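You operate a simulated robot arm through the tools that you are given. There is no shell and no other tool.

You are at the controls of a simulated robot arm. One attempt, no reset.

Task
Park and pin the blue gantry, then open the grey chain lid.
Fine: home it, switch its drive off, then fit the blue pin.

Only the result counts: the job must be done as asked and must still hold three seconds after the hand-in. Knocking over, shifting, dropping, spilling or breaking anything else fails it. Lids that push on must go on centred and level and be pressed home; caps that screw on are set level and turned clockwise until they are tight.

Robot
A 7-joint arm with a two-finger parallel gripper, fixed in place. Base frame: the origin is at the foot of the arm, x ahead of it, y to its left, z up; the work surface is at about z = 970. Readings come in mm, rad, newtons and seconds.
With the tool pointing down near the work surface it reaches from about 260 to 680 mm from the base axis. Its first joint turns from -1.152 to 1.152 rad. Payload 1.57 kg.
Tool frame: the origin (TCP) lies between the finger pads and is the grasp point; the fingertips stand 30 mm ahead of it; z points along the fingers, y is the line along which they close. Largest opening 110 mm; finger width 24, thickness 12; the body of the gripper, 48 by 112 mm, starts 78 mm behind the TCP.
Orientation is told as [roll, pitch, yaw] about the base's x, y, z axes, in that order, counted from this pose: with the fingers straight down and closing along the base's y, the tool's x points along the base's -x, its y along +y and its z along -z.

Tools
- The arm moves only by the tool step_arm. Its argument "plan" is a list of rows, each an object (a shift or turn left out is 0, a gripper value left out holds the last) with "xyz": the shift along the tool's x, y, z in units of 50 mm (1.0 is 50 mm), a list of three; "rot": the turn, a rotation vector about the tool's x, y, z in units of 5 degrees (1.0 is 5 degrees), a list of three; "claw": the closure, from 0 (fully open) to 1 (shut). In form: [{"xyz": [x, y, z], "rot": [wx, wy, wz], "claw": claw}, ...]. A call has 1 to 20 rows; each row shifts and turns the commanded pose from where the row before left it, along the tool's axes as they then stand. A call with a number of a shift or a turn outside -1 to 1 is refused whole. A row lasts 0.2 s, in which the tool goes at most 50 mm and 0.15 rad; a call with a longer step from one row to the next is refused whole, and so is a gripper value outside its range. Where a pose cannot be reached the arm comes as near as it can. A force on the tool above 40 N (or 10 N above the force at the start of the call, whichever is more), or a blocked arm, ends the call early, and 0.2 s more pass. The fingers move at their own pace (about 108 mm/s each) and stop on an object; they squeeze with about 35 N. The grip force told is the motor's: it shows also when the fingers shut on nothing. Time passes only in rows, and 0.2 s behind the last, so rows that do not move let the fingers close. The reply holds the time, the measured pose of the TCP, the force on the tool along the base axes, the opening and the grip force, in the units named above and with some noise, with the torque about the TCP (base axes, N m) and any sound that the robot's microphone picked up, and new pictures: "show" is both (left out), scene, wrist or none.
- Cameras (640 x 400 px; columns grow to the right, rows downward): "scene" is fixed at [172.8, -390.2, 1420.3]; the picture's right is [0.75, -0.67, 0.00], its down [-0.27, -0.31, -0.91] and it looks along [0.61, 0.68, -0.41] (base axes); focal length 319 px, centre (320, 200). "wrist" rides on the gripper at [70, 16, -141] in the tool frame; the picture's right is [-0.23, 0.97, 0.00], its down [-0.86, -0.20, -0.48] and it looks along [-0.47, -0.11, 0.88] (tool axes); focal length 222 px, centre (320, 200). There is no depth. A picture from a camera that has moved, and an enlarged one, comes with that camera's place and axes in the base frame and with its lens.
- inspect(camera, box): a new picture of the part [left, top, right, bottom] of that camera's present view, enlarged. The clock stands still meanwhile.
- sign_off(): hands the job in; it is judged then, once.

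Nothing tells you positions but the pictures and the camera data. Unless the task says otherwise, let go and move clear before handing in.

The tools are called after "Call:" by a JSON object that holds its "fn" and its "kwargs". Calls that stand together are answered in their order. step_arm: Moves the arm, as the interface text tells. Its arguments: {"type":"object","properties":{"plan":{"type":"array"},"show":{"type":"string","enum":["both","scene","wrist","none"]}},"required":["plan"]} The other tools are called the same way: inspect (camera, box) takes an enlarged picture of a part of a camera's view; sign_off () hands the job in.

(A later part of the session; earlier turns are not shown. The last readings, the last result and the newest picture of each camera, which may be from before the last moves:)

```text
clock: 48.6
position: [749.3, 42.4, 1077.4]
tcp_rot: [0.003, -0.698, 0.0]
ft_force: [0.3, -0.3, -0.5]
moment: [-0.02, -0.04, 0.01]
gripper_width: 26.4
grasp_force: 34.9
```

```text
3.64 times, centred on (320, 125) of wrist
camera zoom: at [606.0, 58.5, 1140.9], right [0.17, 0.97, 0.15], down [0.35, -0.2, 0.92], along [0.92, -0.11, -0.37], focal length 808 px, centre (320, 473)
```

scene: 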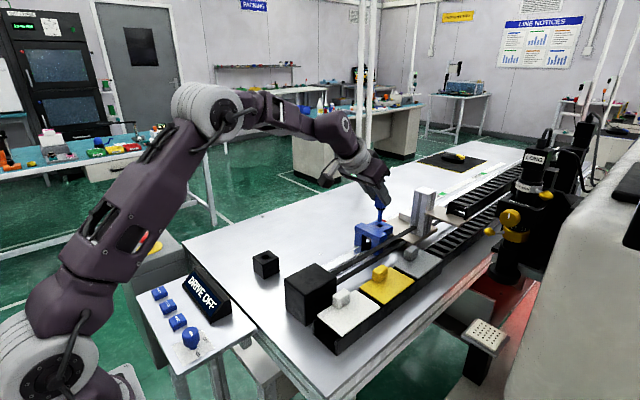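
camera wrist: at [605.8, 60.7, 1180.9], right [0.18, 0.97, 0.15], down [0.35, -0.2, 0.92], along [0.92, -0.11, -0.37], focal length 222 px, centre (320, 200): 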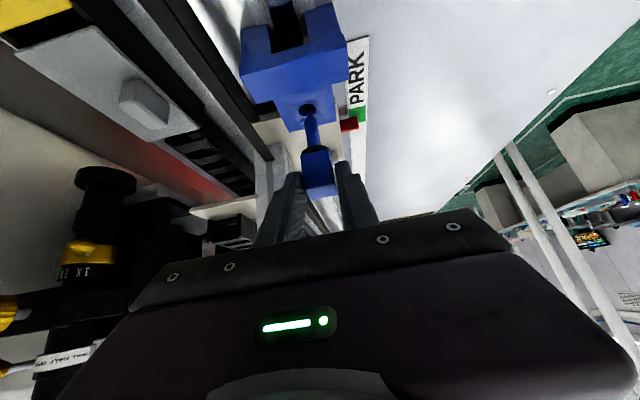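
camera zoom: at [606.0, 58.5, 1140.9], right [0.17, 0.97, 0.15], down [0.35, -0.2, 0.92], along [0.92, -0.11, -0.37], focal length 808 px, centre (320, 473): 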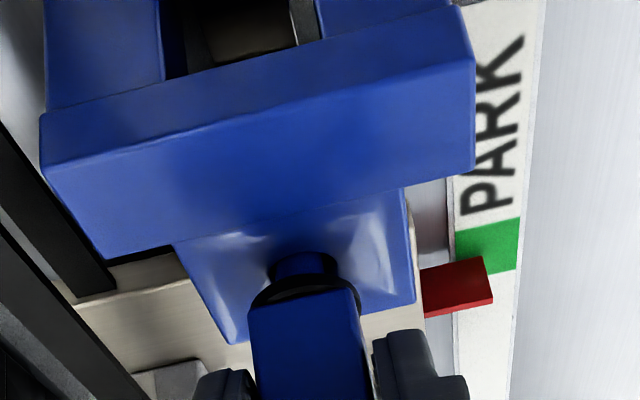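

Call:
{"fn": "step_arm", "kwargs": {"plan": [{"xyz": [0.0257, 0, 0.0306]}, {"xyz": [0.0257, 0, 0.0306]}, {"xyz": [0.0129, 0, 0.0153]}], "show": "none"}}

Call:
{"fn": "inspect", "kwargs": {"camera": "scene", "box": [340, 190, 410, 250]}}

Call:
{"fn": "inspect", "kwargs": {"camera": "wrist", "box": [260, 70, 380, 180]}}

```text
clock: 49.4
position: [749.6, 43.7, 1072.7]
tcp_rot: [0.003, -0.698, -0.004]
ft_force: [0.1, -0.1, -0.4]
moment: [0.02, -0.01, -0.02]
gripper_width: 26.2
grasp_force: 34.7
```

```text
6.67 times, centred on (375, 220) of scene
camera zoom: at [172.9, -390.2, 1420.3], right [0.75, -0.67, 0.0], down [-0.27, -0.31, -0.91], along [0.61, 0.68, -0.41], focal length 2124 px, centre (-47, 67)
```

zoom: 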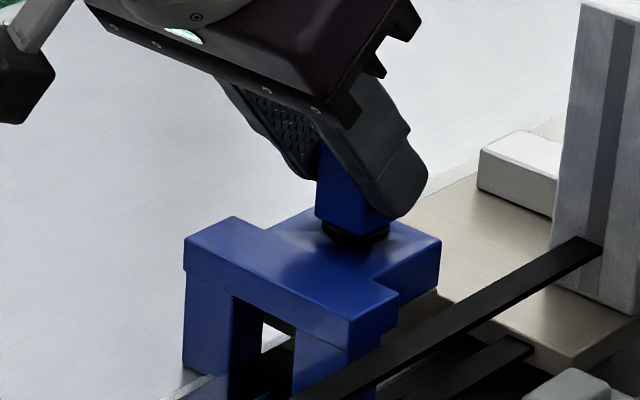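

```text
3.64 times, centred on (320, 125) of wrist
camera zoom: at [606.8, 58.3, 1135.4], right [0.18, 0.97, 0.15], down [0.35, -0.2, 0.92], along [0.92, -0.11, -0.37], focal length 808 px, centre (320, 473)
```

zoom: 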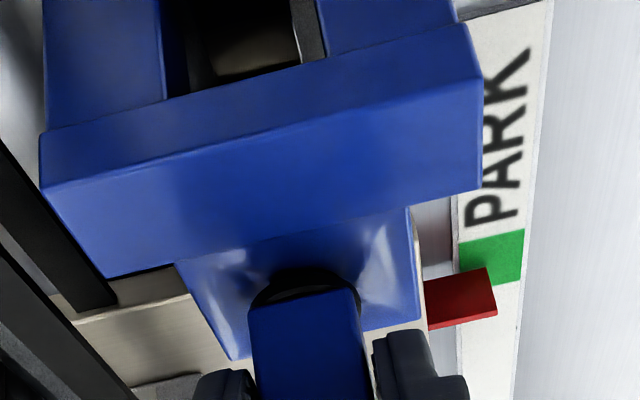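

The collar is nearly on the flange. I'll make the last few millimetres in 1 mm steps.

Call:
{"fn": "step_arm", "kwargs": {"plan": [{"xyz": [0.0129, 0, 0.0153]}, {"xyz": [0.0129, 0, 0.0153]}, {"xyz": [0.0129, 0, 0.0153]}], "show": "none"}}

Call:
{"fn": "inspect", "kwargs": {"camera": "scene", "box": [340, 190, 410, 250]}}

```text
clock: 50.2
position: [749.4, 44.6, 1069.7]
tcp_rot: [0.0, -0.699, -0.001]
ft_force: [0.8, 0.2, 1.0]
moment: [0.0, -0.03, 0.02]
gripper_width: 26.5
grasp_force: 35.0
```

```text
6.67 times, centred on (375, 220) of scene
camera zoom: at [172.8, -390.2, 1420.3], right [0.75, -0.67, 0.0], down [-0.27, -0.31, -0.91], along [0.61, 0.68, -0.41], focal length 2124 px, centre (-47, 67)
```

zoom: 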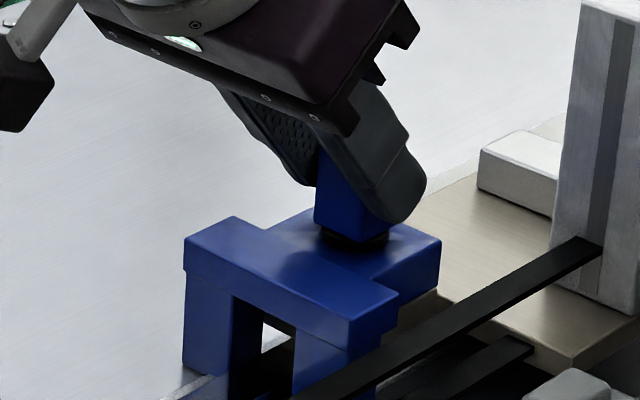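

Call:
{"fn": "step_arm", "kwargs": {"plan": [{"xyz": [0.0129, 0, 0.0153]}, {"xyz": [0.0129, 0, 0.0153]}], "show": "none"}}

Call:
{"fn": "inspect", "kwargs": {"camera": "scene", "box": [340, 190, 410, 250]}}

Call:
{"fn": "inspect", "kwargs": {"camera": "wrist", "box": [260, 70, 380, 180]}}

```text
clock: 50.8
position: [750.0, 42.7, 1070.0]
tcp_rot: [0.002, -0.703, -0.002]
ft_force: [-7.1, 1.9, 18.8]
moment: [-0.02, 0.18, -0.04]
gripper_width: 26.4
grasp_force: 35.2
```

```text
6.67 times, centred on (375, 220) of scene
camera zoom: at [172.2, -390.2, 1420.4], right [0.75, -0.67, 0.0], down [-0.27, -0.31, -0.91], along [0.61, 0.68, -0.41], focal length 2124 px, centre (-47, 67)
```

zoom: 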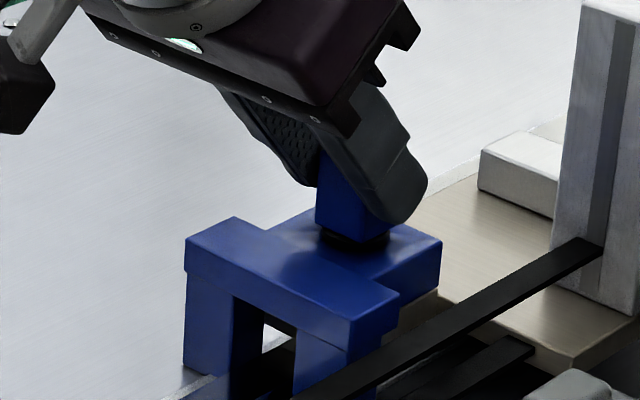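

```text
3.64 times, centred on (320, 125) of wrist
camera zoom: at [606.4, 58.2, 1132.1], right [0.17, 0.97, 0.15], down [0.34, -0.2, 0.92], along [0.92, -0.11, -0.37], focal length 808 px, centre (320, 473)
```

zoom: 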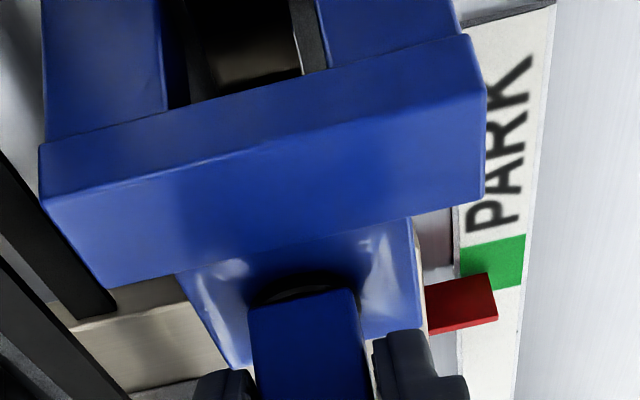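

The contact force rose to about 19 N upward, so the collar is seated on the flange. I'll release and back off along the tool axis.

Call:
{"fn": "step_arm", "kwargs": {"plan": [{"claw": 0.5}, {"claw": 0.5}, {"claw": 0.5}, {"xyz": [0, 0, -0.5]}, {"xyz": [0, 0, -0.8]}, {"xyz": [0, 0, 0]}]}}

Call:
{"fn": "inspect", "kwargs": {"camera": "scene", "box": [340, 190, 410, 250]}}

Call:
{"fn": "inspect", "kwargs": {"camera": "wrist", "box": [240, 70, 400, 200]}}

```text
clock: 52.2
position: [707.9, 42.7, 1116.3]
tcp_rot: [0.004, -0.699, -0.002]
ft_force: [1.1, 0.2, -0.2]
moment: [0.02, 0.01, 0.0]
gripper_width: 55.0
grasp_force: 0.0
camera wrist: at [564.6, 58.0, 1180.4], right [0.17, 0.97, 0.15], down [0.35, -0.2, 0.92], along [0.92, -0.11, -0.37], focal length 222 px, centre (320, 200)
```

scene: 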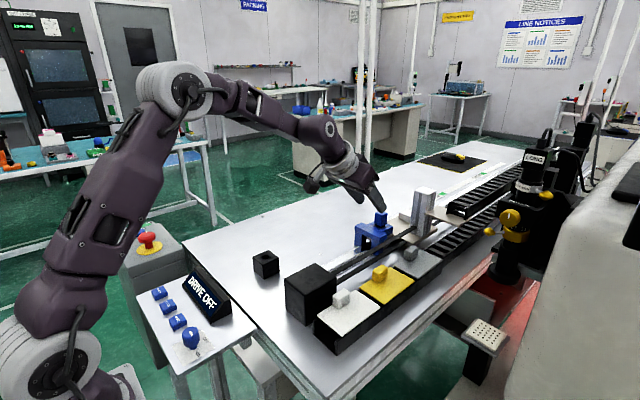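
wrist: 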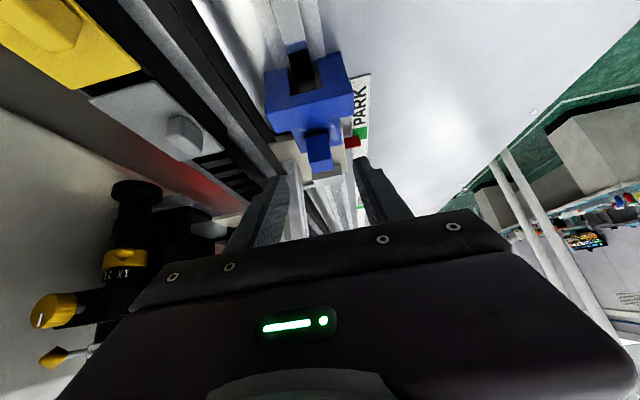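

```text
6.67 times, centred on (375, 220) of scene
camera zoom: at [172.8, -390.2, 1420.3], right [0.75, -0.67, 0.0], down [-0.27, -0.31, -0.91], along [0.61, 0.68, -0.41], focal length 2124 px, centre (-47, 67)
```

zoom: 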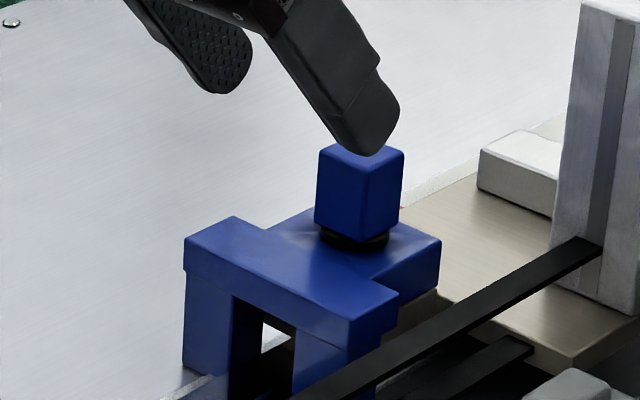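

```text
3.08 times, centred on (320, 135) of wrist
camera zoom: at [564.6, 58.0, 1180.4], right [0.17, 0.97, 0.15], down [0.35, -0.2, 0.92], along [0.92, -0.11, -0.37], focal length 684 px, centre (320, 400)
```

zoom: 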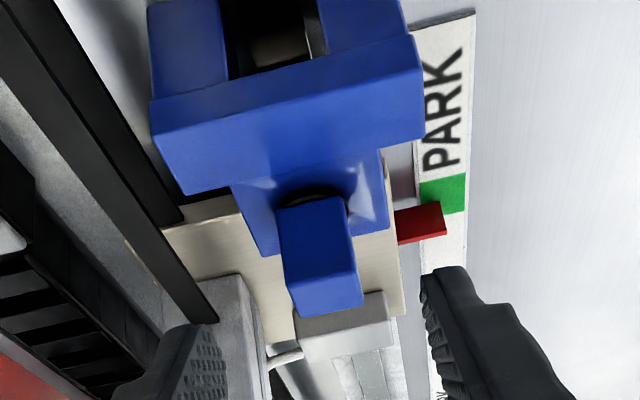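

The pin is seated upright in the clevis. Now I'll look at the grey chain lid to work out how it opens.

Call:
{"fn": "inspect", "kwargs": {"camera": "wrist", "box": [60, 40, 260, 190]}}

Call:
{"fn": "inspect", "kwargs": {"camera": "scene", "box": [380, 230, 450, 290]}}

Call:
{"fn": "inspect", "kwargs": {"camera": "scene", "box": [300, 260, 420, 360]}}

```text
2.67 times, centred on (160, 115) of wrist
camera zoom: at [564.6, 58.0, 1180.4], right [0.17, 0.97, 0.15], down [0.35, -0.2, 0.92], along [0.92, -0.11, -0.37], focal length 592 px, centre (747, 427)
```

zoom: 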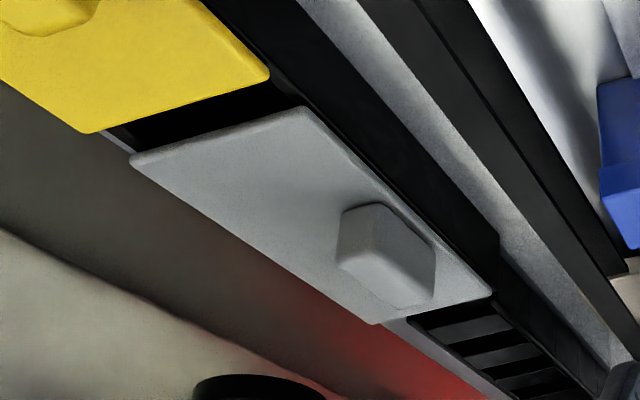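

```text
6.67 times, centred on (415, 260) of scene
camera zoom: at [172.8, -390.2, 1420.3], right [0.75, -0.67, 0.0], down [-0.27, -0.31, -0.91], along [0.61, 0.68, -0.41], focal length 2124 px, centre (-313, -200)
```

zoom: 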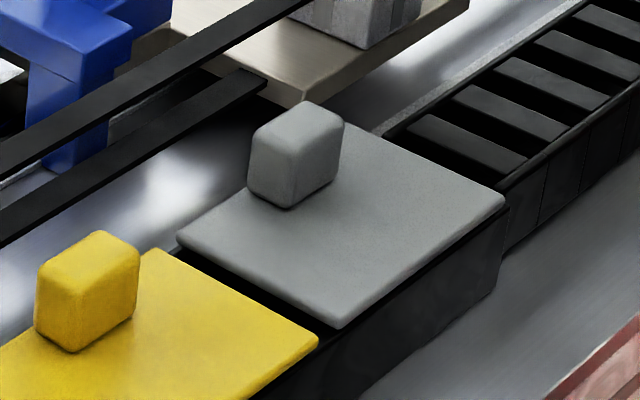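

```text
4.00 times, centred on (360, 310) of scene
camera zoom: at [172.8, -390.2, 1420.3], right [0.75, -0.67, 0.0], down [-0.27, -0.31, -0.91], along [0.61, 0.68, -0.41], focal length 1274 px, centre (160, -240)
```

zoom: 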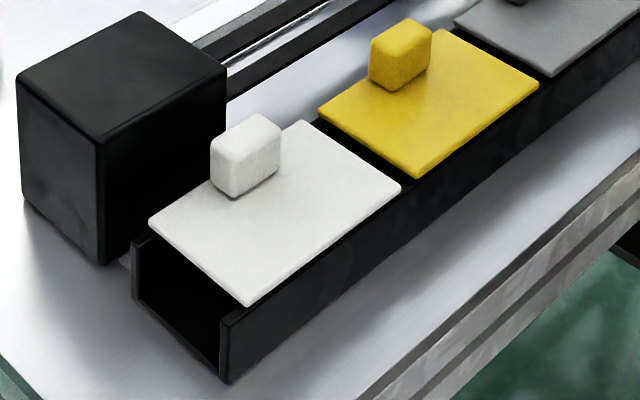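

Triangulation gives the grey lid's corners as x 671–771, y −131 to −71, top z≈1008. Its knob is flush with the +y edge at about (720, −80), top z≈1035, so it should be hinged along the −y edge. My plan is to push the knob's +y face with closed fingertips along an arc around the hinge, and first I'll move into place beside it.

Call:
{"fn": "step_arm", "kwargs": {"plan": [{"xyz": [0.02, -0.587, -0.055], "claw": 1}, {"xyz": [0.02, -0.587, -0.055]}, {"xyz": [0.02, -0.587, -0.055]}, {"xyz": [0, 0, 0]}, {"xyz": [0, 0, 0]}]}}

Call:
{"fn": "inspect", "kwargs": {"camera": "wrist", "box": [200, 40, 400, 190]}}

Call:
{"fn": "inspect", "kwargs": {"camera": "scene", "box": [340, 170, 480, 290]}}

```text
clock: 53.4
position: [701.4, -43.2, 1122.6]
tcp_rot: [0.001, -0.698, -0.001]
ft_force: [-0.3, -0.7, 0.3]
moment: [0.01, -0.04, -0.01]
gripper_width: 0.0
grasp_force: 21.4
camera wrist: at [557.3, -28.7, 1185.5], right [0.17, 0.97, 0.15], down [0.35, -0.2, 0.92], along [0.92, -0.11, -0.37], focal length 222 px, centre (320, 200)
```

scene: 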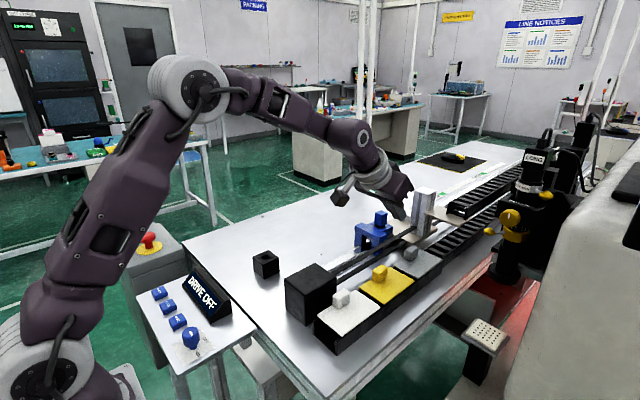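
wrist: 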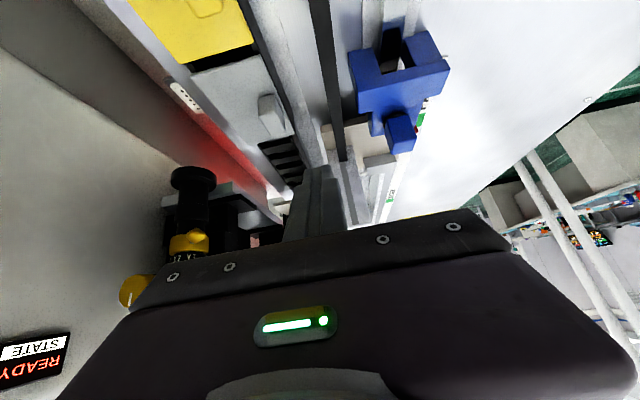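

```text
2.67 times, centred on (300, 115) of wrist
camera zoom: at [557.3, -28.7, 1185.5], right [0.17, 0.97, 0.15], down [0.35, -0.2, 0.92], along [0.92, -0.11, -0.37], focal length 592 px, centre (373, 427)
```

zoom: 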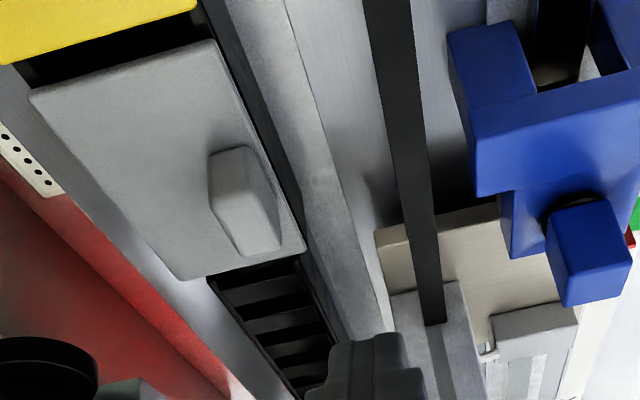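

```text
3.33 times, centred on (410, 230) of scene
camera zoom: at [172.8, -390.2, 1420.3], right [0.75, -0.67, 0.0], down [-0.27, -0.31, -0.91], along [0.61, 0.68, -0.41], focal length 1062 px, centre (20, 100)
```

zoom: 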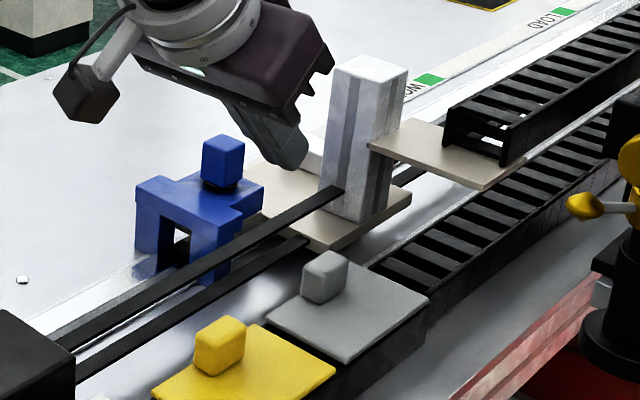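

The lid's geometry is confirmed (knob about 28×13 mm, its +y face near y≈−74). I'll lower the closed fingertips next to that face.

Call:
{"fn": "step_arm", "kwargs": {"plan": [{"xyz": [0.397, -0.05, 0.576]}, {"xyz": [0.397, -0.05, 0.576]}, {"xyz": [0, 0, 0]}, {"xyz": [0, 0, 0]}]}}

Call:
{"fn": "inspect", "kwargs": {"camera": "wrist", "box": [200, 80, 400, 230]}}

Call:
{"fn": "inspect", "kwargs": {"camera": "scene", "box": [360, 200, 450, 290]}}

```text
clock: 54.4
position: [705.2, -47.2, 1049.8]
tcp_rot: [0.003, -0.7, -0.001]
ft_force: [-0.4, -0.3, 0.7]
moment: [0.01, 0.0, -0.02]
gripper_width: 0.3
grasp_force: 21.4
camera wrist: at [562.8, -33.2, 1113.6], right [0.18, 0.97, 0.15], down [0.35, -0.2, 0.92], along [0.92, -0.11, -0.37], focal length 222 px, centre (320, 200)
```

scene: 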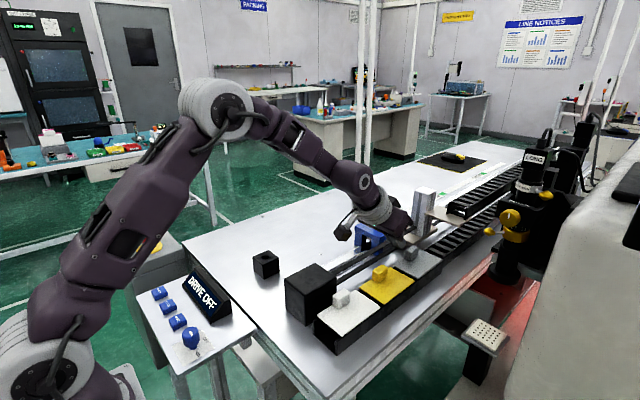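
wrist: 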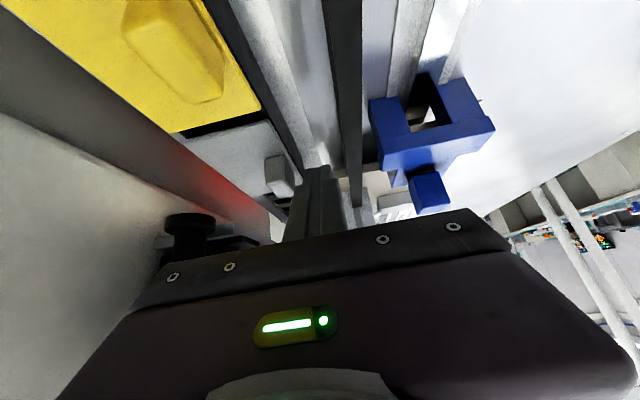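

```text
2.67 times, centred on (300, 155) of wrist
camera zoom: at [562.8, -33.2, 1113.6], right [0.18, 0.97, 0.15], down [0.35, -0.2, 0.92], along [0.92, -0.11, -0.37], focal length 592 px, centre (373, 320)
```

zoom: 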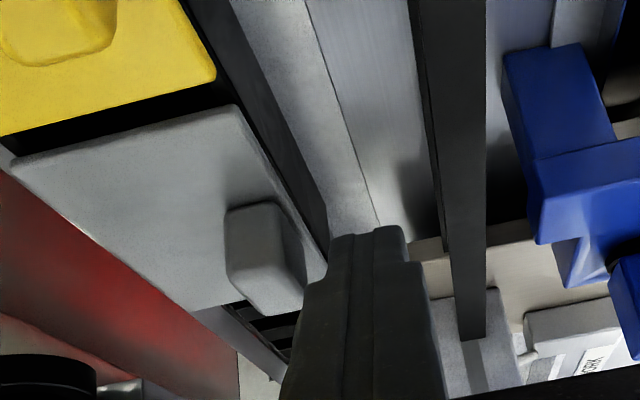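

```text
4.44 times, centred on (405, 245) of scene
camera zoom: at [172.8, -390.2, 1420.3], right [0.75, -0.67, 0.0], down [-0.27, -0.31, -0.91], along [0.61, 0.68, -0.41], focal length 1416 px, centre (-58, 0)
```

zoom: 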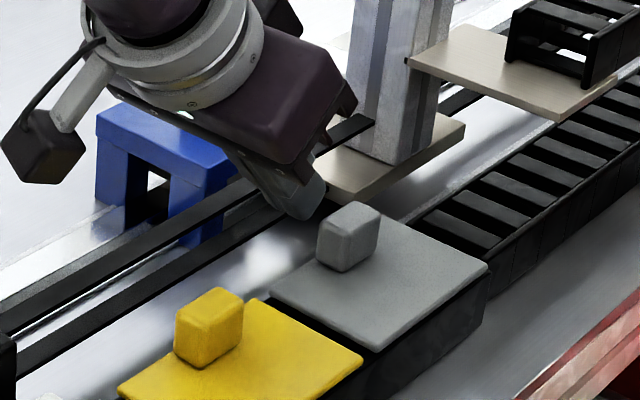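

The fingertips are about 15 mm from the knob's +y face. I'll move to contact and make a small first arc step to confirm the lid pivots.

Call:
{"fn": "step_arm", "kwargs": {"plan": [{"xyz": [-0.048, -0.1, 0.0]}, {"xyz": [-0.048, -0.1, 0.0]}, {"xyz": [0, -0.06, 0]}, {"xyz": [0, -0.03, 0]}, {"xyz": [0, 0, 0]}], "show": "none"}}

Call:
{"fn": "inspect", "kwargs": {"camera": "wrist", "box": [200, 80, 400, 230]}}

Call:
{"fn": "inspect", "kwargs": {"camera": "scene", "box": [370, 210, 450, 290]}}

```text
clock: 55.6
position: [710.9, -62.1, 1056.2]
tcp_rot: [0.003, -0.699, 0.0]
ft_force: [-3.1, 13.5, 4.1]
moment: [0.27, 0.01, 0.12]
gripper_width: 0.0
grasp_force: 21.5
```

```text
2.67 times, centred on (300, 155) of wrist
camera zoom: at [566.9, -47.1, 1119.0], right [0.17, 0.97, 0.15], down [0.35, -0.2, 0.92], along [0.92, -0.11, -0.37], focal length 592 px, centre (373, 320)
```

zoom: 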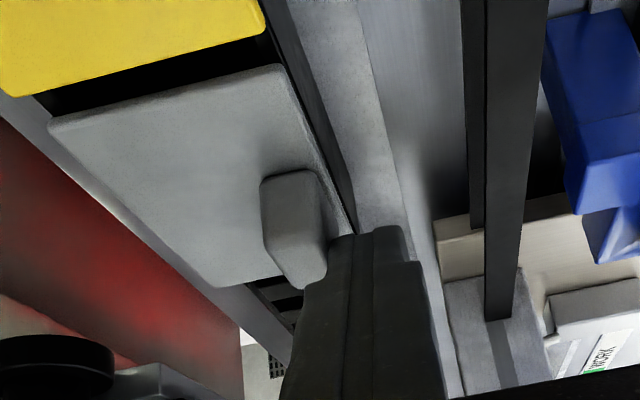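

```text
5.00 times, centred on (410, 250) of scene
camera zoom: at [172.7, -389.8, 1420.5], right [0.75, -0.67, 0.0], down [-0.27, -0.31, -0.91], along [0.61, 0.68, -0.41], focal length 1593 px, centre (-130, -50)
```

zoom: 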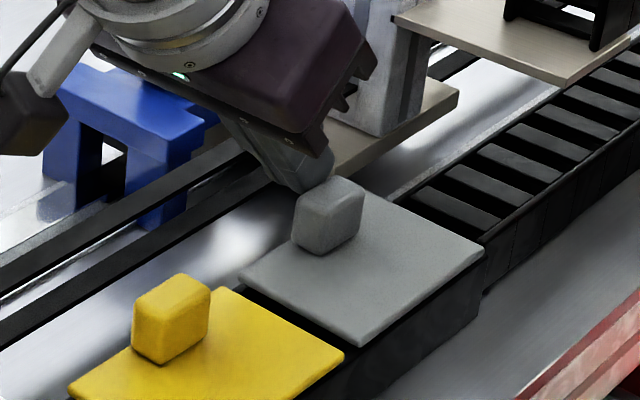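

There's contact at 13 N and the lid hasn't moved yet. I'll add a small further inward-and-up nudge and look for pivoting or sliding.

Call:
{"fn": "step_arm", "kwargs": {"plan": [{"xyz": [-0.013, -0.02, -0.015]}, {"xyz": [-0.013, -0.02, -0.015]}, {"xyz": [0, 0, 0]}], "show": "none"}}

Call:
{"fn": "inspect", "kwargs": {"camera": "wrist", "box": [200, 80, 400, 230]}}

Call:
{"fn": "inspect", "kwargs": {"camera": "scene", "box": [370, 210, 450, 290]}}

```text
clock: 56.4
position: [710.5, -62.5, 1058.6]
tcp_rot: [0.004, -0.699, 0.0]
ft_force: [-9.9, 28.9, 8.9]
moment: [0.72, 0.11, 0.2]
gripper_width: 0.0
grasp_force: 20.9
```

```text
2.67 times, centred on (300, 155) of wrist
camera zoom: at [567.2, -48.1, 1120.3], right [0.17, 0.97, 0.15], down [0.35, -0.2, 0.92], along [0.92, -0.11, -0.37], focal length 592 px, centre (373, 320)
```

zoom: 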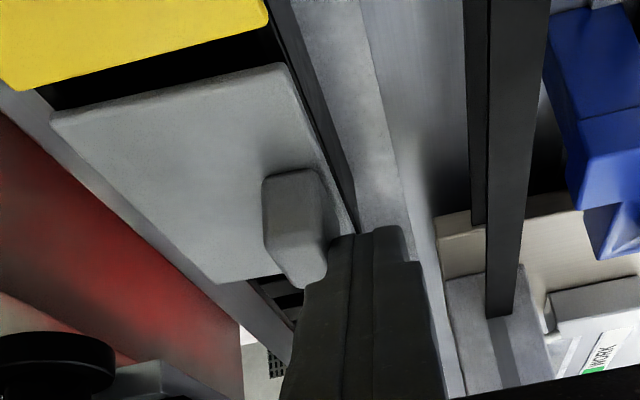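

```text
5.00 times, centred on (410, 250) of scene
camera zoom: at [172.4, -389.3, 1420.6], right [0.75, -0.67, 0.0], down [-0.27, -0.31, -0.91], along [0.61, 0.68, -0.41], focal length 1593 px, centre (-130, -50)
```

zoom: 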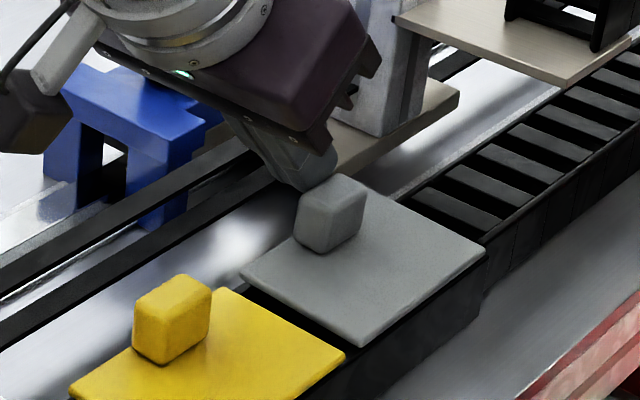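

A 29 N push on the knob doesn't tip or slide the lid, so pushing isn't the way. I'll back off, straddle the knob with the fingers and grip it, then test lifting gently.

Call:
{"fn": "step_arm", "kwargs": {"plan": [{"xyz": [0, 0.12, 0]}, {"xyz": [-0.257, 0, -0.306]}, {"xyz": [-0.257, 0, -0.306]}, {"xyz": [0.05, -0.24, -0.04], "claw": 0.6}, {"xyz": [0, -0.24, 0]}, {"xyz": [0, 0, 0]}, {"xyz": [0, 0, 0]}]}}

Call:
{"fn": "inspect", "kwargs": {"camera": "wrist", "box": [220, 80, 420, 230]}}

Call:
{"fn": "inspect", "kwargs": {"camera": "scene", "box": [370, 200, 450, 290]}}

```text
clock: 58.0
position: [706.7, -85.6, 1098.4]
tcp_rot: [0.002, -0.697, -0.001]
ft_force: [-0.3, 0.0, 0.8]
moment: [0.0, 0.01, 0.0]
gripper_width: 44.3
grasp_force: 0.1
camera wrist: at [564.8, -69.9, 1161.4], right [0.18, 0.97, 0.15], down [0.35, -0.2, 0.92], along [0.92, -0.11, -0.37], focal length 222 px, centre (320, 200)
```

scene: 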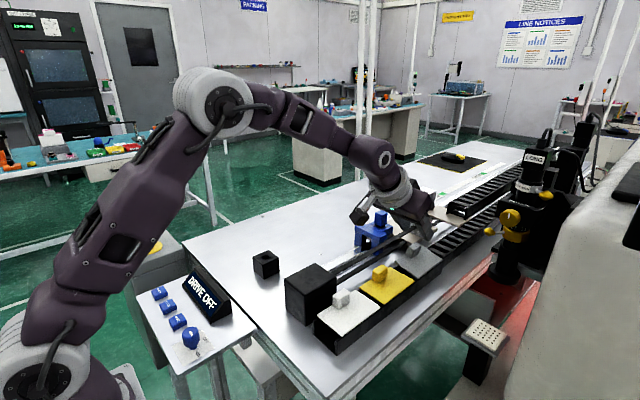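
wrist: 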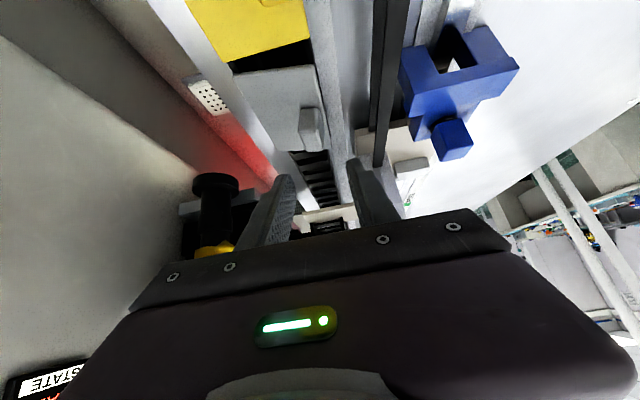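

```text
2.67 times, centred on (320, 155) of wrist
camera zoom: at [564.8, -69.9, 1161.4], right [0.18, 0.97, 0.15], down [0.35, -0.2, 0.92], along [0.92, -0.11, -0.37], focal length 592 px, centre (320, 320)
```

zoom: 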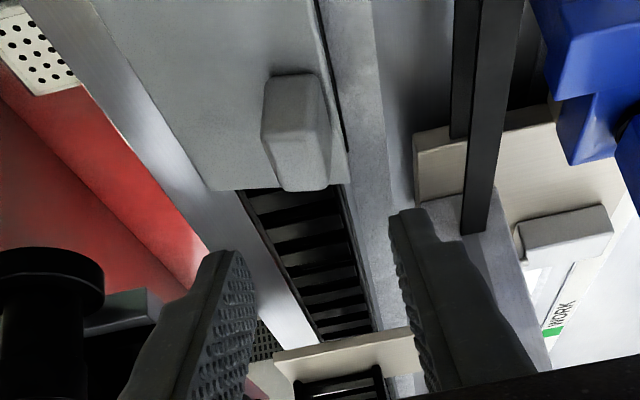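

```text
4.44 times, centred on (410, 245) of scene
camera zoom: at [172.8, -390.2, 1420.3], right [0.75, -0.67, 0.0], down [-0.27, -0.31, -0.91], along [0.61, 0.68, -0.41], focal length 1416 px, centre (-80, 0)
```

zoom: 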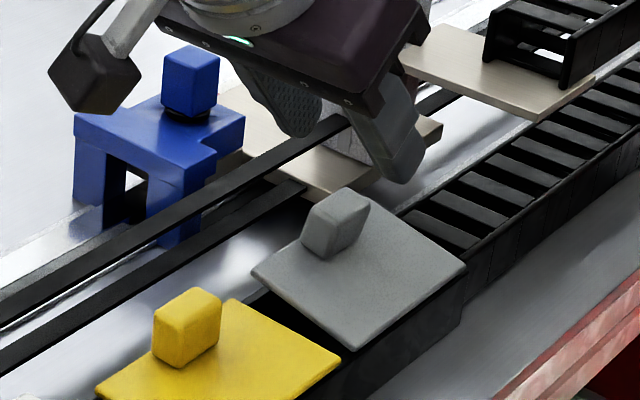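

The push did work: corners B and C are unchanged while the +y edge has risen about 12 mm (φ≈11°). So the lid is hinged at −y and friction holds it. I'll reposition beside the knob and continue pushing it along the arc.

Call:
{"fn": "step_arm", "kwargs": {"plan": [{"xyz": [0, 0.35, 0], "claw": 1}, {"xyz": [0, 0.35, 0]}, {"xyz": [0.2, 0, 0.27]}, {"xyz": [0.19, 0, 0.27]}, {"xyz": [0, 0, 0]}, {"xyz": [0, 0, 0]}]}}

Call:
{"fn": "inspect", "kwargs": {"camera": "wrist", "box": [220, 80, 420, 230]}}

Call:
{"fn": "inspect", "kwargs": {"camera": "scene", "box": [370, 200, 450, 290]}}

```text
clock: 59.4
position: [710.8, -48.6, 1064.5]
tcp_rot: [0.002, -0.698, -0.002]
ft_force: [0.6, -0.1, -0.8]
moment: [-0.03, -0.02, 0.0]
gripper_width: 0.0
grasp_force: 21.7
camera wrist: at [567.2, -33.5, 1127.5], right [0.18, 0.97, 0.15], down [0.35, -0.2, 0.92], along [0.92, -0.11, -0.37], focal length 222 px, centre (320, 200)
```

scene: 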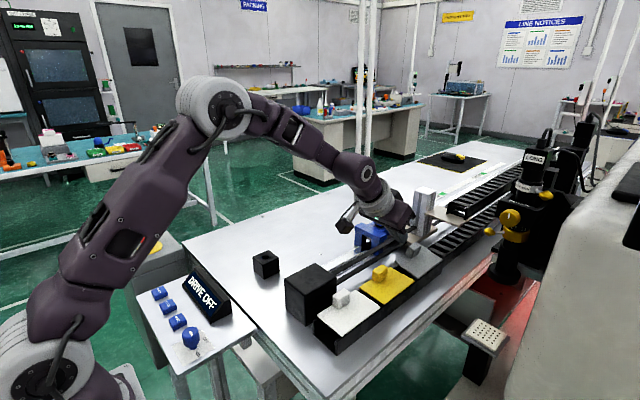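
wrist: 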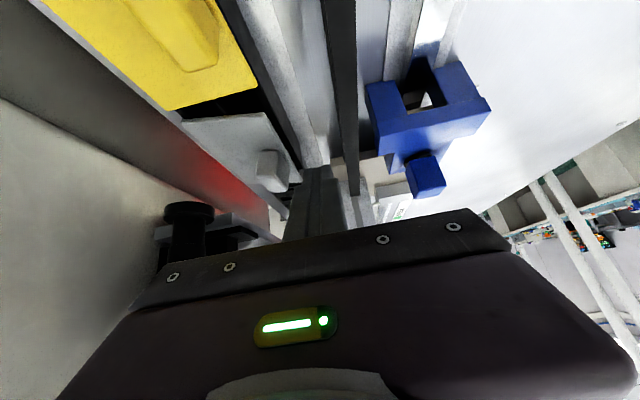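

```text
2.67 times, centred on (320, 155) of wrist
camera zoom: at [567.2, -33.5, 1127.5], right [0.18, 0.97, 0.15], down [0.35, -0.2, 0.92], along [0.92, -0.11, -0.37], focal length 592 px, centre (320, 320)
```

zoom: 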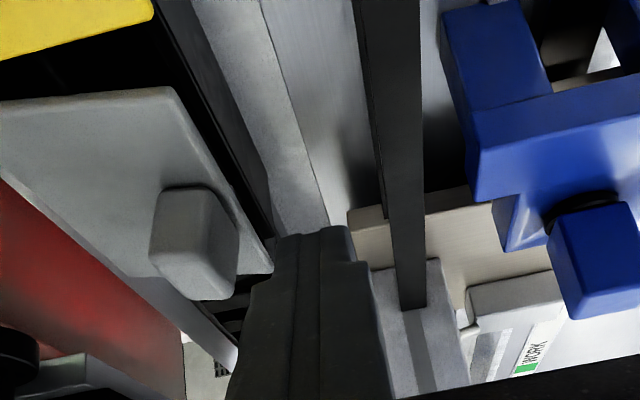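

```text
4.44 times, centred on (410, 245) of scene
camera zoom: at [172.8, -390.2, 1420.3], right [0.75, -0.67, 0.0], down [-0.27, -0.31, -0.91], along [0.61, 0.68, -0.41], focal length 1416 px, centre (-80, 0)
```

zoom: 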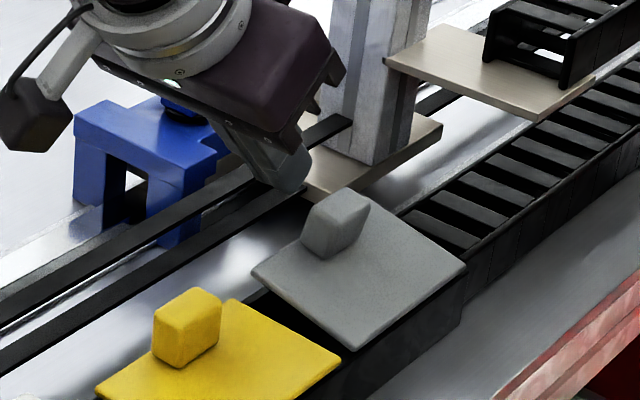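

The lid stays put at about 14°, so it's a friction hinge. I'll make contact on the knob face and push along the arc by another ~10°, watching the force.

Call:
{"fn": "step_arm", "kwargs": {"plan": [{"xyz": [0, -0.13, 0]}, {"xyz": [0, -0.13, 0]}, {"xyz": [0, -0.116, 0]}, {"xyz": [-0.057, -0.054, -0.067]}, {"xyz": [-0.054, -0.062, -0.064]}, {"xyz": [0, 0, 0]}], "show": "none"}}

Call:
{"fn": "inspect", "kwargs": {"camera": "wrist", "box": [220, 80, 420, 230]}}

Call:
{"fn": "inspect", "kwargs": {"camera": "scene", "box": [370, 200, 450, 290]}}

```text
clock: 60.8
position: [709.2, -72.5, 1074.6]
tcp_rot: [0.002, -0.701, 0.001]
ft_force: [2.2, 16.2, 12.4]
moment: [0.32, -0.17, 0.16]
gripper_width: 0.0
grasp_force: 21.2
```

```text
2.67 times, centred on (320, 155) of wrist
camera zoom: at [566.9, -57.1, 1136.7], right [0.17, 0.97, 0.15], down [0.34, -0.2, 0.92], along [0.92, -0.11, -0.37], focal length 592 px, centre (320, 320)
```

zoom: 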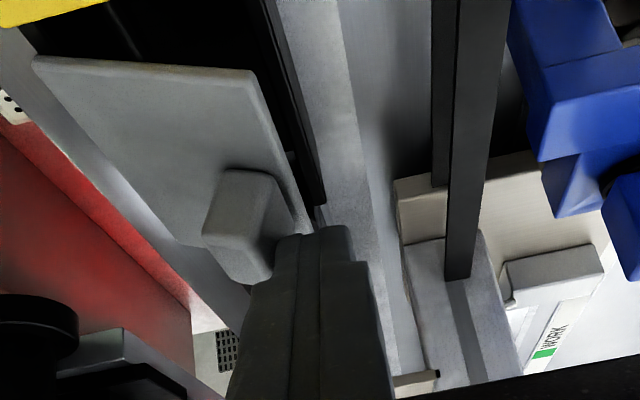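

```text
4.44 times, centred on (410, 245) of scene
camera zoom: at [172.6, -389.7, 1420.5], right [0.75, -0.67, 0.0], down [-0.27, -0.31, -0.91], along [0.61, 0.68, -0.41], focal length 1416 px, centre (-80, 0)
```

zoom: 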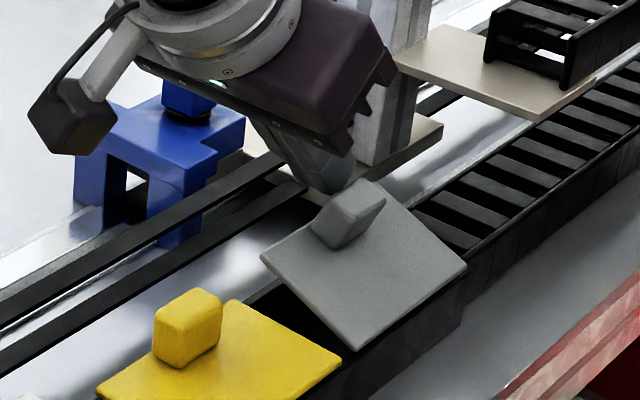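

It's working: the lid is at about 26° with a moderate force of 20 N. I'll continue along the arc.

Call:
{"fn": "step_arm", "kwargs": {"plan": [{"xyz": [-0.049, -0.072, -0.058]}, {"xyz": [-0.046, -0.076, -0.055]}, {"xyz": [-0.04, -0.084, -0.0475]}, {"xyz": [-0.037, -0.088, -0.044]}, {"xyz": [0, 0, 0]}], "show": "none"}}

Call:
{"fn": "inspect", "kwargs": {"camera": "wrist", "box": [220, 80, 420, 230]}}

Call:
{"fn": "inspect", "kwargs": {"camera": "scene", "box": [370, 200, 450, 290]}}

```text
clock: 61.8
position: [711.0, -87.0, 1088.5]
tcp_rot: [0.0, -0.707, 0.0]
ft_force: [-6.6, 6.1, 7.6]
moment: [0.1, 0.11, -0.02]
gripper_width: 0.2
grasp_force: 21.0
stopped in row 5: the force on the tool passed its limit at 41 N (the readings are from after the stop); the commanded pose is now the measured one
```

```text
2.67 times, centred on (320, 155) of wrist
camera zoom: at [566.8, -72.2, 1150.4], right [0.17, 0.97, 0.15], down [0.34, -0.2, 0.92], along [0.93, -0.11, -0.36], focal length 592 px, centre (320, 320)
```

zoom: 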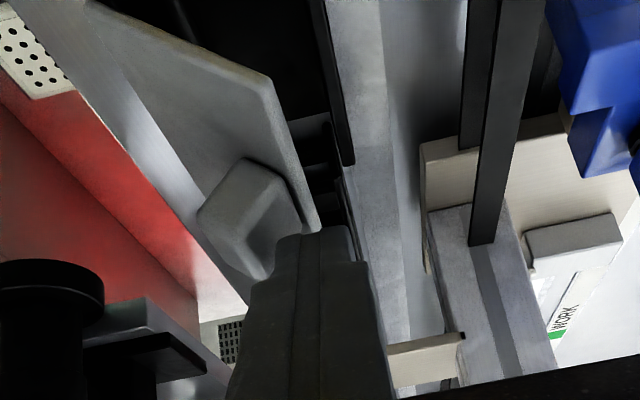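

```text
4.44 times, centred on (410, 245) of scene
camera zoom: at [172.4, -390.0, 1420.4], right [0.75, -0.67, 0.0], down [-0.27, -0.31, -0.91], along [0.61, 0.68, -0.41], focal length 1416 px, centre (-80, 0)
```

zoom: 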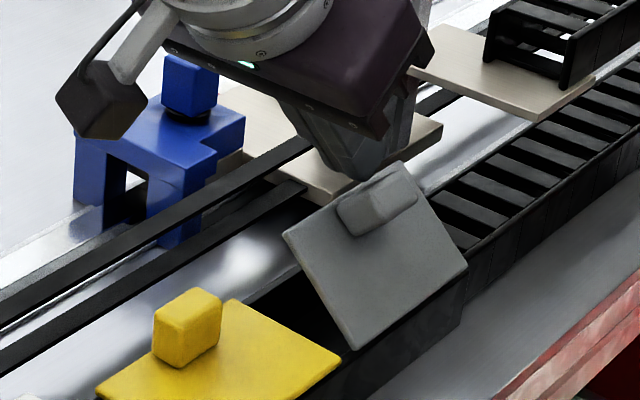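

The lid is at about 44°. The force peaked because my path ran slightly inside the arc, so I'll widen the radius a little and continue.

Call:
{"fn": "step_arm", "kwargs": {"plan": [{"xyz": [-0.0373, -0.12, -0.0444]}, {"xyz": [-0.027, -0.1, -0.0322]}, {"xyz": [-0.0206, -0.102, -0.0245]}, {"xyz": [0, 0, 0]}], "show": "none"}}

Call:
{"fn": "inspect", "kwargs": {"camera": "wrist", "box": [220, 80, 420, 230]}}

Call:
{"fn": "inspect", "kwargs": {"camera": "scene", "box": [370, 200, 450, 290]}}

```text
clock: 62.8
position: [709.7, -102.4, 1095.7]
tcp_rot: [0.0, -0.71, -0.001]
ft_force: [5.3, 4.6, 17.1]
moment: [-0.01, -0.39, 0.14]
gripper_width: 0.0
grasp_force: 21.2
```

```text
2.67 times, centred on (320, 155) of wrist
camera zoom: at [566.6, -88.4, 1157.5], right [0.17, 0.97, 0.15], down [0.34, -0.2, 0.92], along [0.93, -0.11, -0.36], focal length 592 px, centre (320, 320)
```

zoom: 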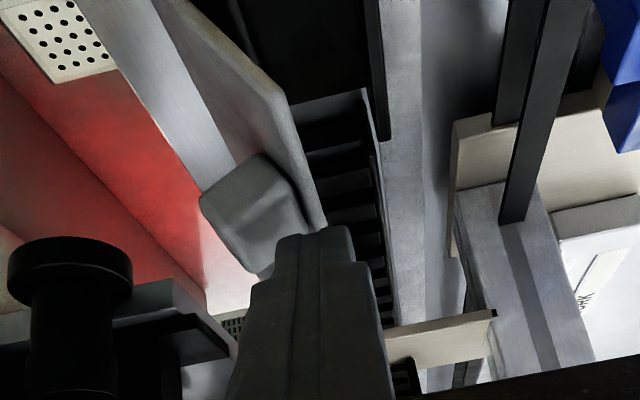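

```text
4.44 times, centred on (410, 245) of scene
camera zoom: at [172.6, -390.0, 1420.4], right [0.75, -0.67, 0.0], down [-0.27, -0.31, -0.91], along [0.61, 0.68, -0.41], focal length 1416 px, centre (-80, 0)
```

zoom: 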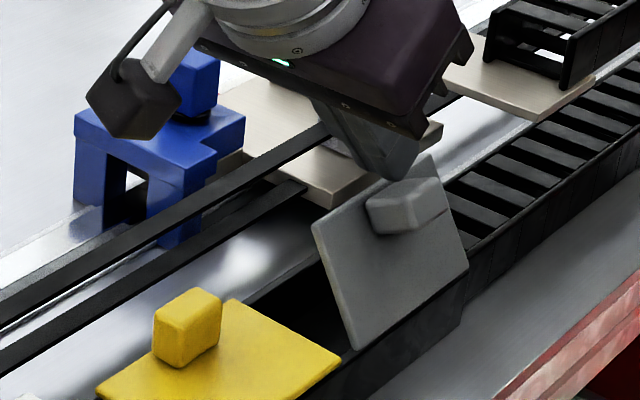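

The lid is at about 62°. I'll continue.

Call:
{"fn": "step_arm", "kwargs": {"plan": [{"xyz": [-0.0141, -0.116, -0.0168]}, {"xyz": [-0.009, -0.108, -0.0107]}, {"xyz": [-0.0026, -0.108, -0.003]}, {"xyz": [0, 0, 0]}], "show": "none"}}

Call:
{"fn": "inspect", "kwargs": {"camera": "wrist", "box": [220, 80, 420, 230]}}

Call:
{"fn": "inspect", "kwargs": {"camera": "scene", "box": [370, 200, 450, 290]}}

```text
clock: 63.8
position: [709.9, -119.9, 1099.0]
tcp_rot: [0.0, -0.712, 0.0]
ft_force: [-1.2, 5.2, 31.6]
moment: [0.18, -0.33, -0.09]
gripper_width: 0.0
grasp_force: 21.2
```

```text
2.67 times, centred on (320, 155) of wrist
camera zoom: at [566.3, -105.4, 1160.4], right [0.17, 0.97, 0.15], down [0.34, -0.2, 0.92], along [0.93, -0.11, -0.36], focal length 592 px, centre (320, 320)
```

zoom: 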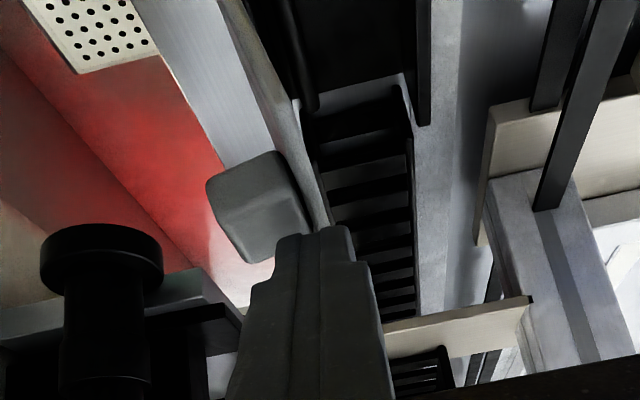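

```text
4.44 times, centred on (410, 245) of scene
camera zoom: at [172.1, -389.9, 1420.5], right [0.75, -0.67, 0.0], down [-0.27, -0.31, -0.91], along [0.61, 0.68, -0.41], focal length 1416 px, centre (-80, 0)
```

zoom: 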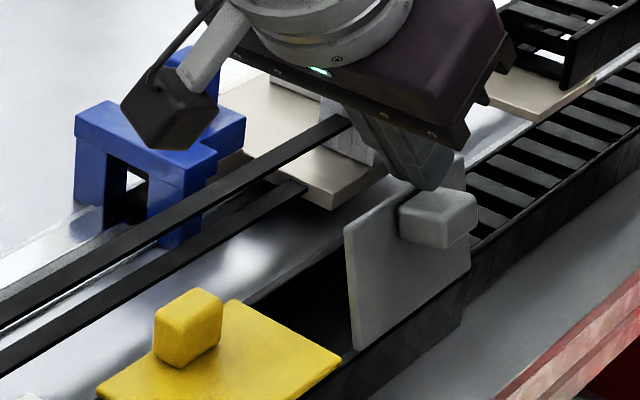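

The lid is near 80°. To take it past vertical, I'll lift off, move to its underside (+y side), and push it directly in −y with the finger's flank.

Call:
{"fn": "step_arm", "kwargs": {"plan": [{"xyz": [-0.103, 0, -0.1226]}, {"xyz": [0, 0.3, 0]}, {"xyz": [0, 0.3, 0]}, {"xyz": [0.2, 0, 0.24]}, {"xyz": [0.2, 0, 0.24]}, {"xyz": [0.1, 0, 0.12]}, {"xyz": [0, 0, 0]}], "show": "scene"}}

Call:
{"fn": "inspect", "kwargs": {"camera": "wrist", "box": [220, 80, 420, 230]}}

Call:
{"fn": "inspect", "kwargs": {"camera": "scene", "box": [370, 200, 450, 290]}}

```text
clock: 65.4
position: [709.4, -90.6, 1065.9]
tcp_rot: [0.003, -0.706, -0.001]
ft_force: [0.1, -0.1, 0.3]
moment: [-0.03, 0.01, 0.0]
gripper_width: 0.0
grasp_force: 21.6
```

scene: 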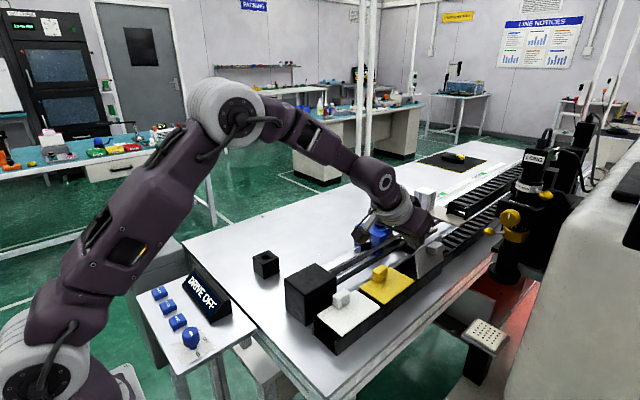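

```text
2.67 times, centred on (320, 155) of wrist
camera zoom: at [566.0, -75.3, 1127.1], right [0.17, 0.97, 0.15], down [0.34, -0.2, 0.92], along [0.92, -0.11, -0.37], focal length 592 px, centre (320, 320)
```

zoom: 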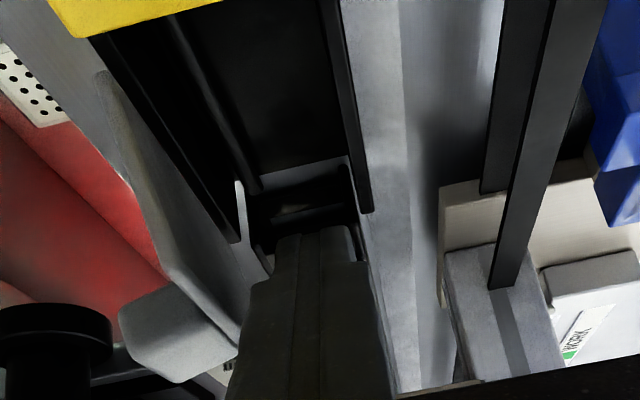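

```text
4.44 times, centred on (410, 245) of scene
camera zoom: at [172.8, -390.2, 1420.3], right [0.75, -0.67, 0.0], down [-0.27, -0.31, -0.91], along [0.61, 0.68, -0.41], focal length 1416 px, centre (-80, 0)
```

zoom: 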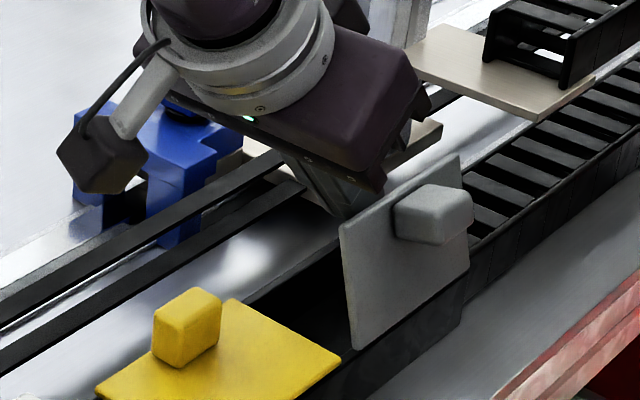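

The lid holds by itself at about 78° and the finger is now on its underside. I'll push in −y.

Call:
{"fn": "step_arm", "kwargs": {"plan": [{"xyz": [0, -0.1, 0]}, {"xyz": [0, -0.1, 0]}, {"xyz": [0, -0.1, 0]}, {"xyz": [0, -0.1, 0]}, {"xyz": [0, -0.1, 0]}, {"xyz": [0, -0.1, 0]}, {"xyz": [0, 0, 0]}], "show": "none"}}

Call:
{"fn": "inspect", "kwargs": {"camera": "wrist", "box": [220, 80, 420, 230]}}

Call:
{"fn": "inspect", "kwargs": {"camera": "scene", "box": [370, 200, 450, 290]}}

```text
clock: 67.0
position: [710.2, -120.7, 1064.3]
tcp_rot: [0.002, -0.706, 0.0]
ft_force: [0.7, -0.6, -0.6]
moment: [-0.03, -0.01, 0.02]
gripper_width: 0.1
grasp_force: 21.9
```

```text
2.67 times, centred on (320, 155) of wrist
camera zoom: at [566.4, -106.1, 1126.2], right [0.17, 0.97, 0.15], down [0.34, -0.2, 0.92], along [0.92, -0.11, -0.37], focal length 592 px, centre (320, 320)
```

zoom: 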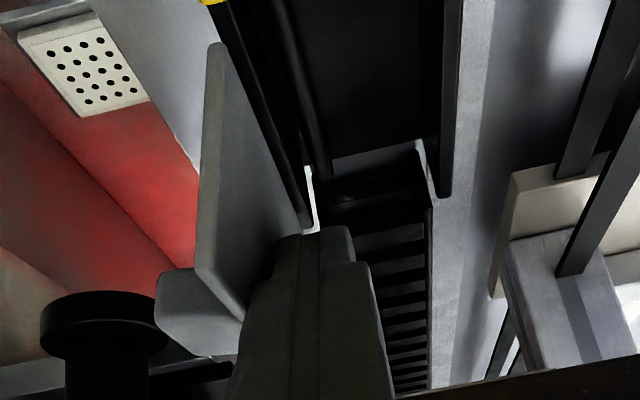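

```text
4.44 times, centred on (410, 245) of scene
camera zoom: at [172.8, -390.2, 1420.3], right [0.75, -0.67, 0.0], down [-0.27, -0.31, -0.91], along [0.61, 0.68, -0.41], focal length 1416 px, centre (-80, 0)
```

zoom: 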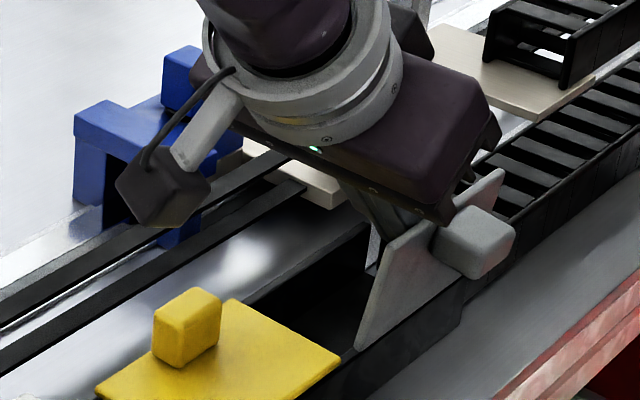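

The lid is now past vertical at about 98° with no force on the finger. I'll nudge it a little further so it's clearly open, watching for a stop.

Call:
{"fn": "step_arm", "kwargs": {"plan": [{"xyz": [0, -0.08, 0]}, {"xyz": [0, -0.08, 0]}, {"xyz": [0, 0, 0]}], "show": "none"}}

Call:
{"fn": "inspect", "kwargs": {"camera": "scene", "box": [370, 200, 450, 290]}}

```text
clock: 67.8
position: [710.7, -126.8, 1064.3]
tcp_rot: [0.005, -0.705, 0.001]
ft_force: [-2.9, 15.5, 2.6]
moment: [0.49, 0.05, 0.15]
gripper_width: 0.0
grasp_force: 21.2
```

```text
4.44 times, centred on (410, 245) of scene
camera zoom: at [172.7, -389.7, 1420.5], right [0.75, -0.67, 0.0], down [-0.27, -0.31, -0.91], along [0.61, 0.68, -0.41], focal length 1416 px, centre (-80, 0)
```

zoom: 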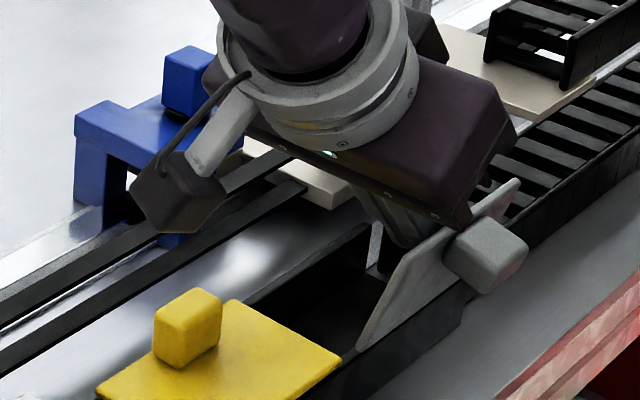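

Call:
{"fn": "step_arm", "kwargs": {"plan": [{"xyz": [0, -0.04, 0]}, {"xyz": [0, -0.04, 0]}, {"xyz": [0, 0, 0]}], "show": "none"}}

Call:
{"fn": "inspect", "kwargs": {"camera": "scene", "box": [370, 200, 450, 290]}}

```text
clock: 68.8
position: [712.3, -126.3, 1065.0]
tcp_rot: [0.011, -0.705, 0.001]
ft_force: [-4.6, 8.4, 4.9]
moment: [0.2, 0.04, -0.01]
gripper_width: 0.0
grasp_force: 20.9
stopped in row 3: the force on the tool passed its limit at 40 N (the readings are from after the stop); the commanded pose is now the measured one
```

```text
4.44 times, centred on (410, 245) of scene
camera zoom: at [172.5, -390.0, 1420.4], right [0.75, -0.67, 0.0], down [-0.27, -0.31, -0.91], along [0.61, 0.68, -0.41], focal length 1416 px, centre (-80, 0)
```

zoom: 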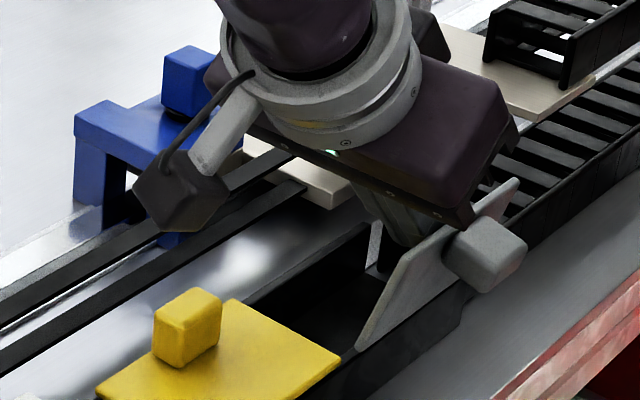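

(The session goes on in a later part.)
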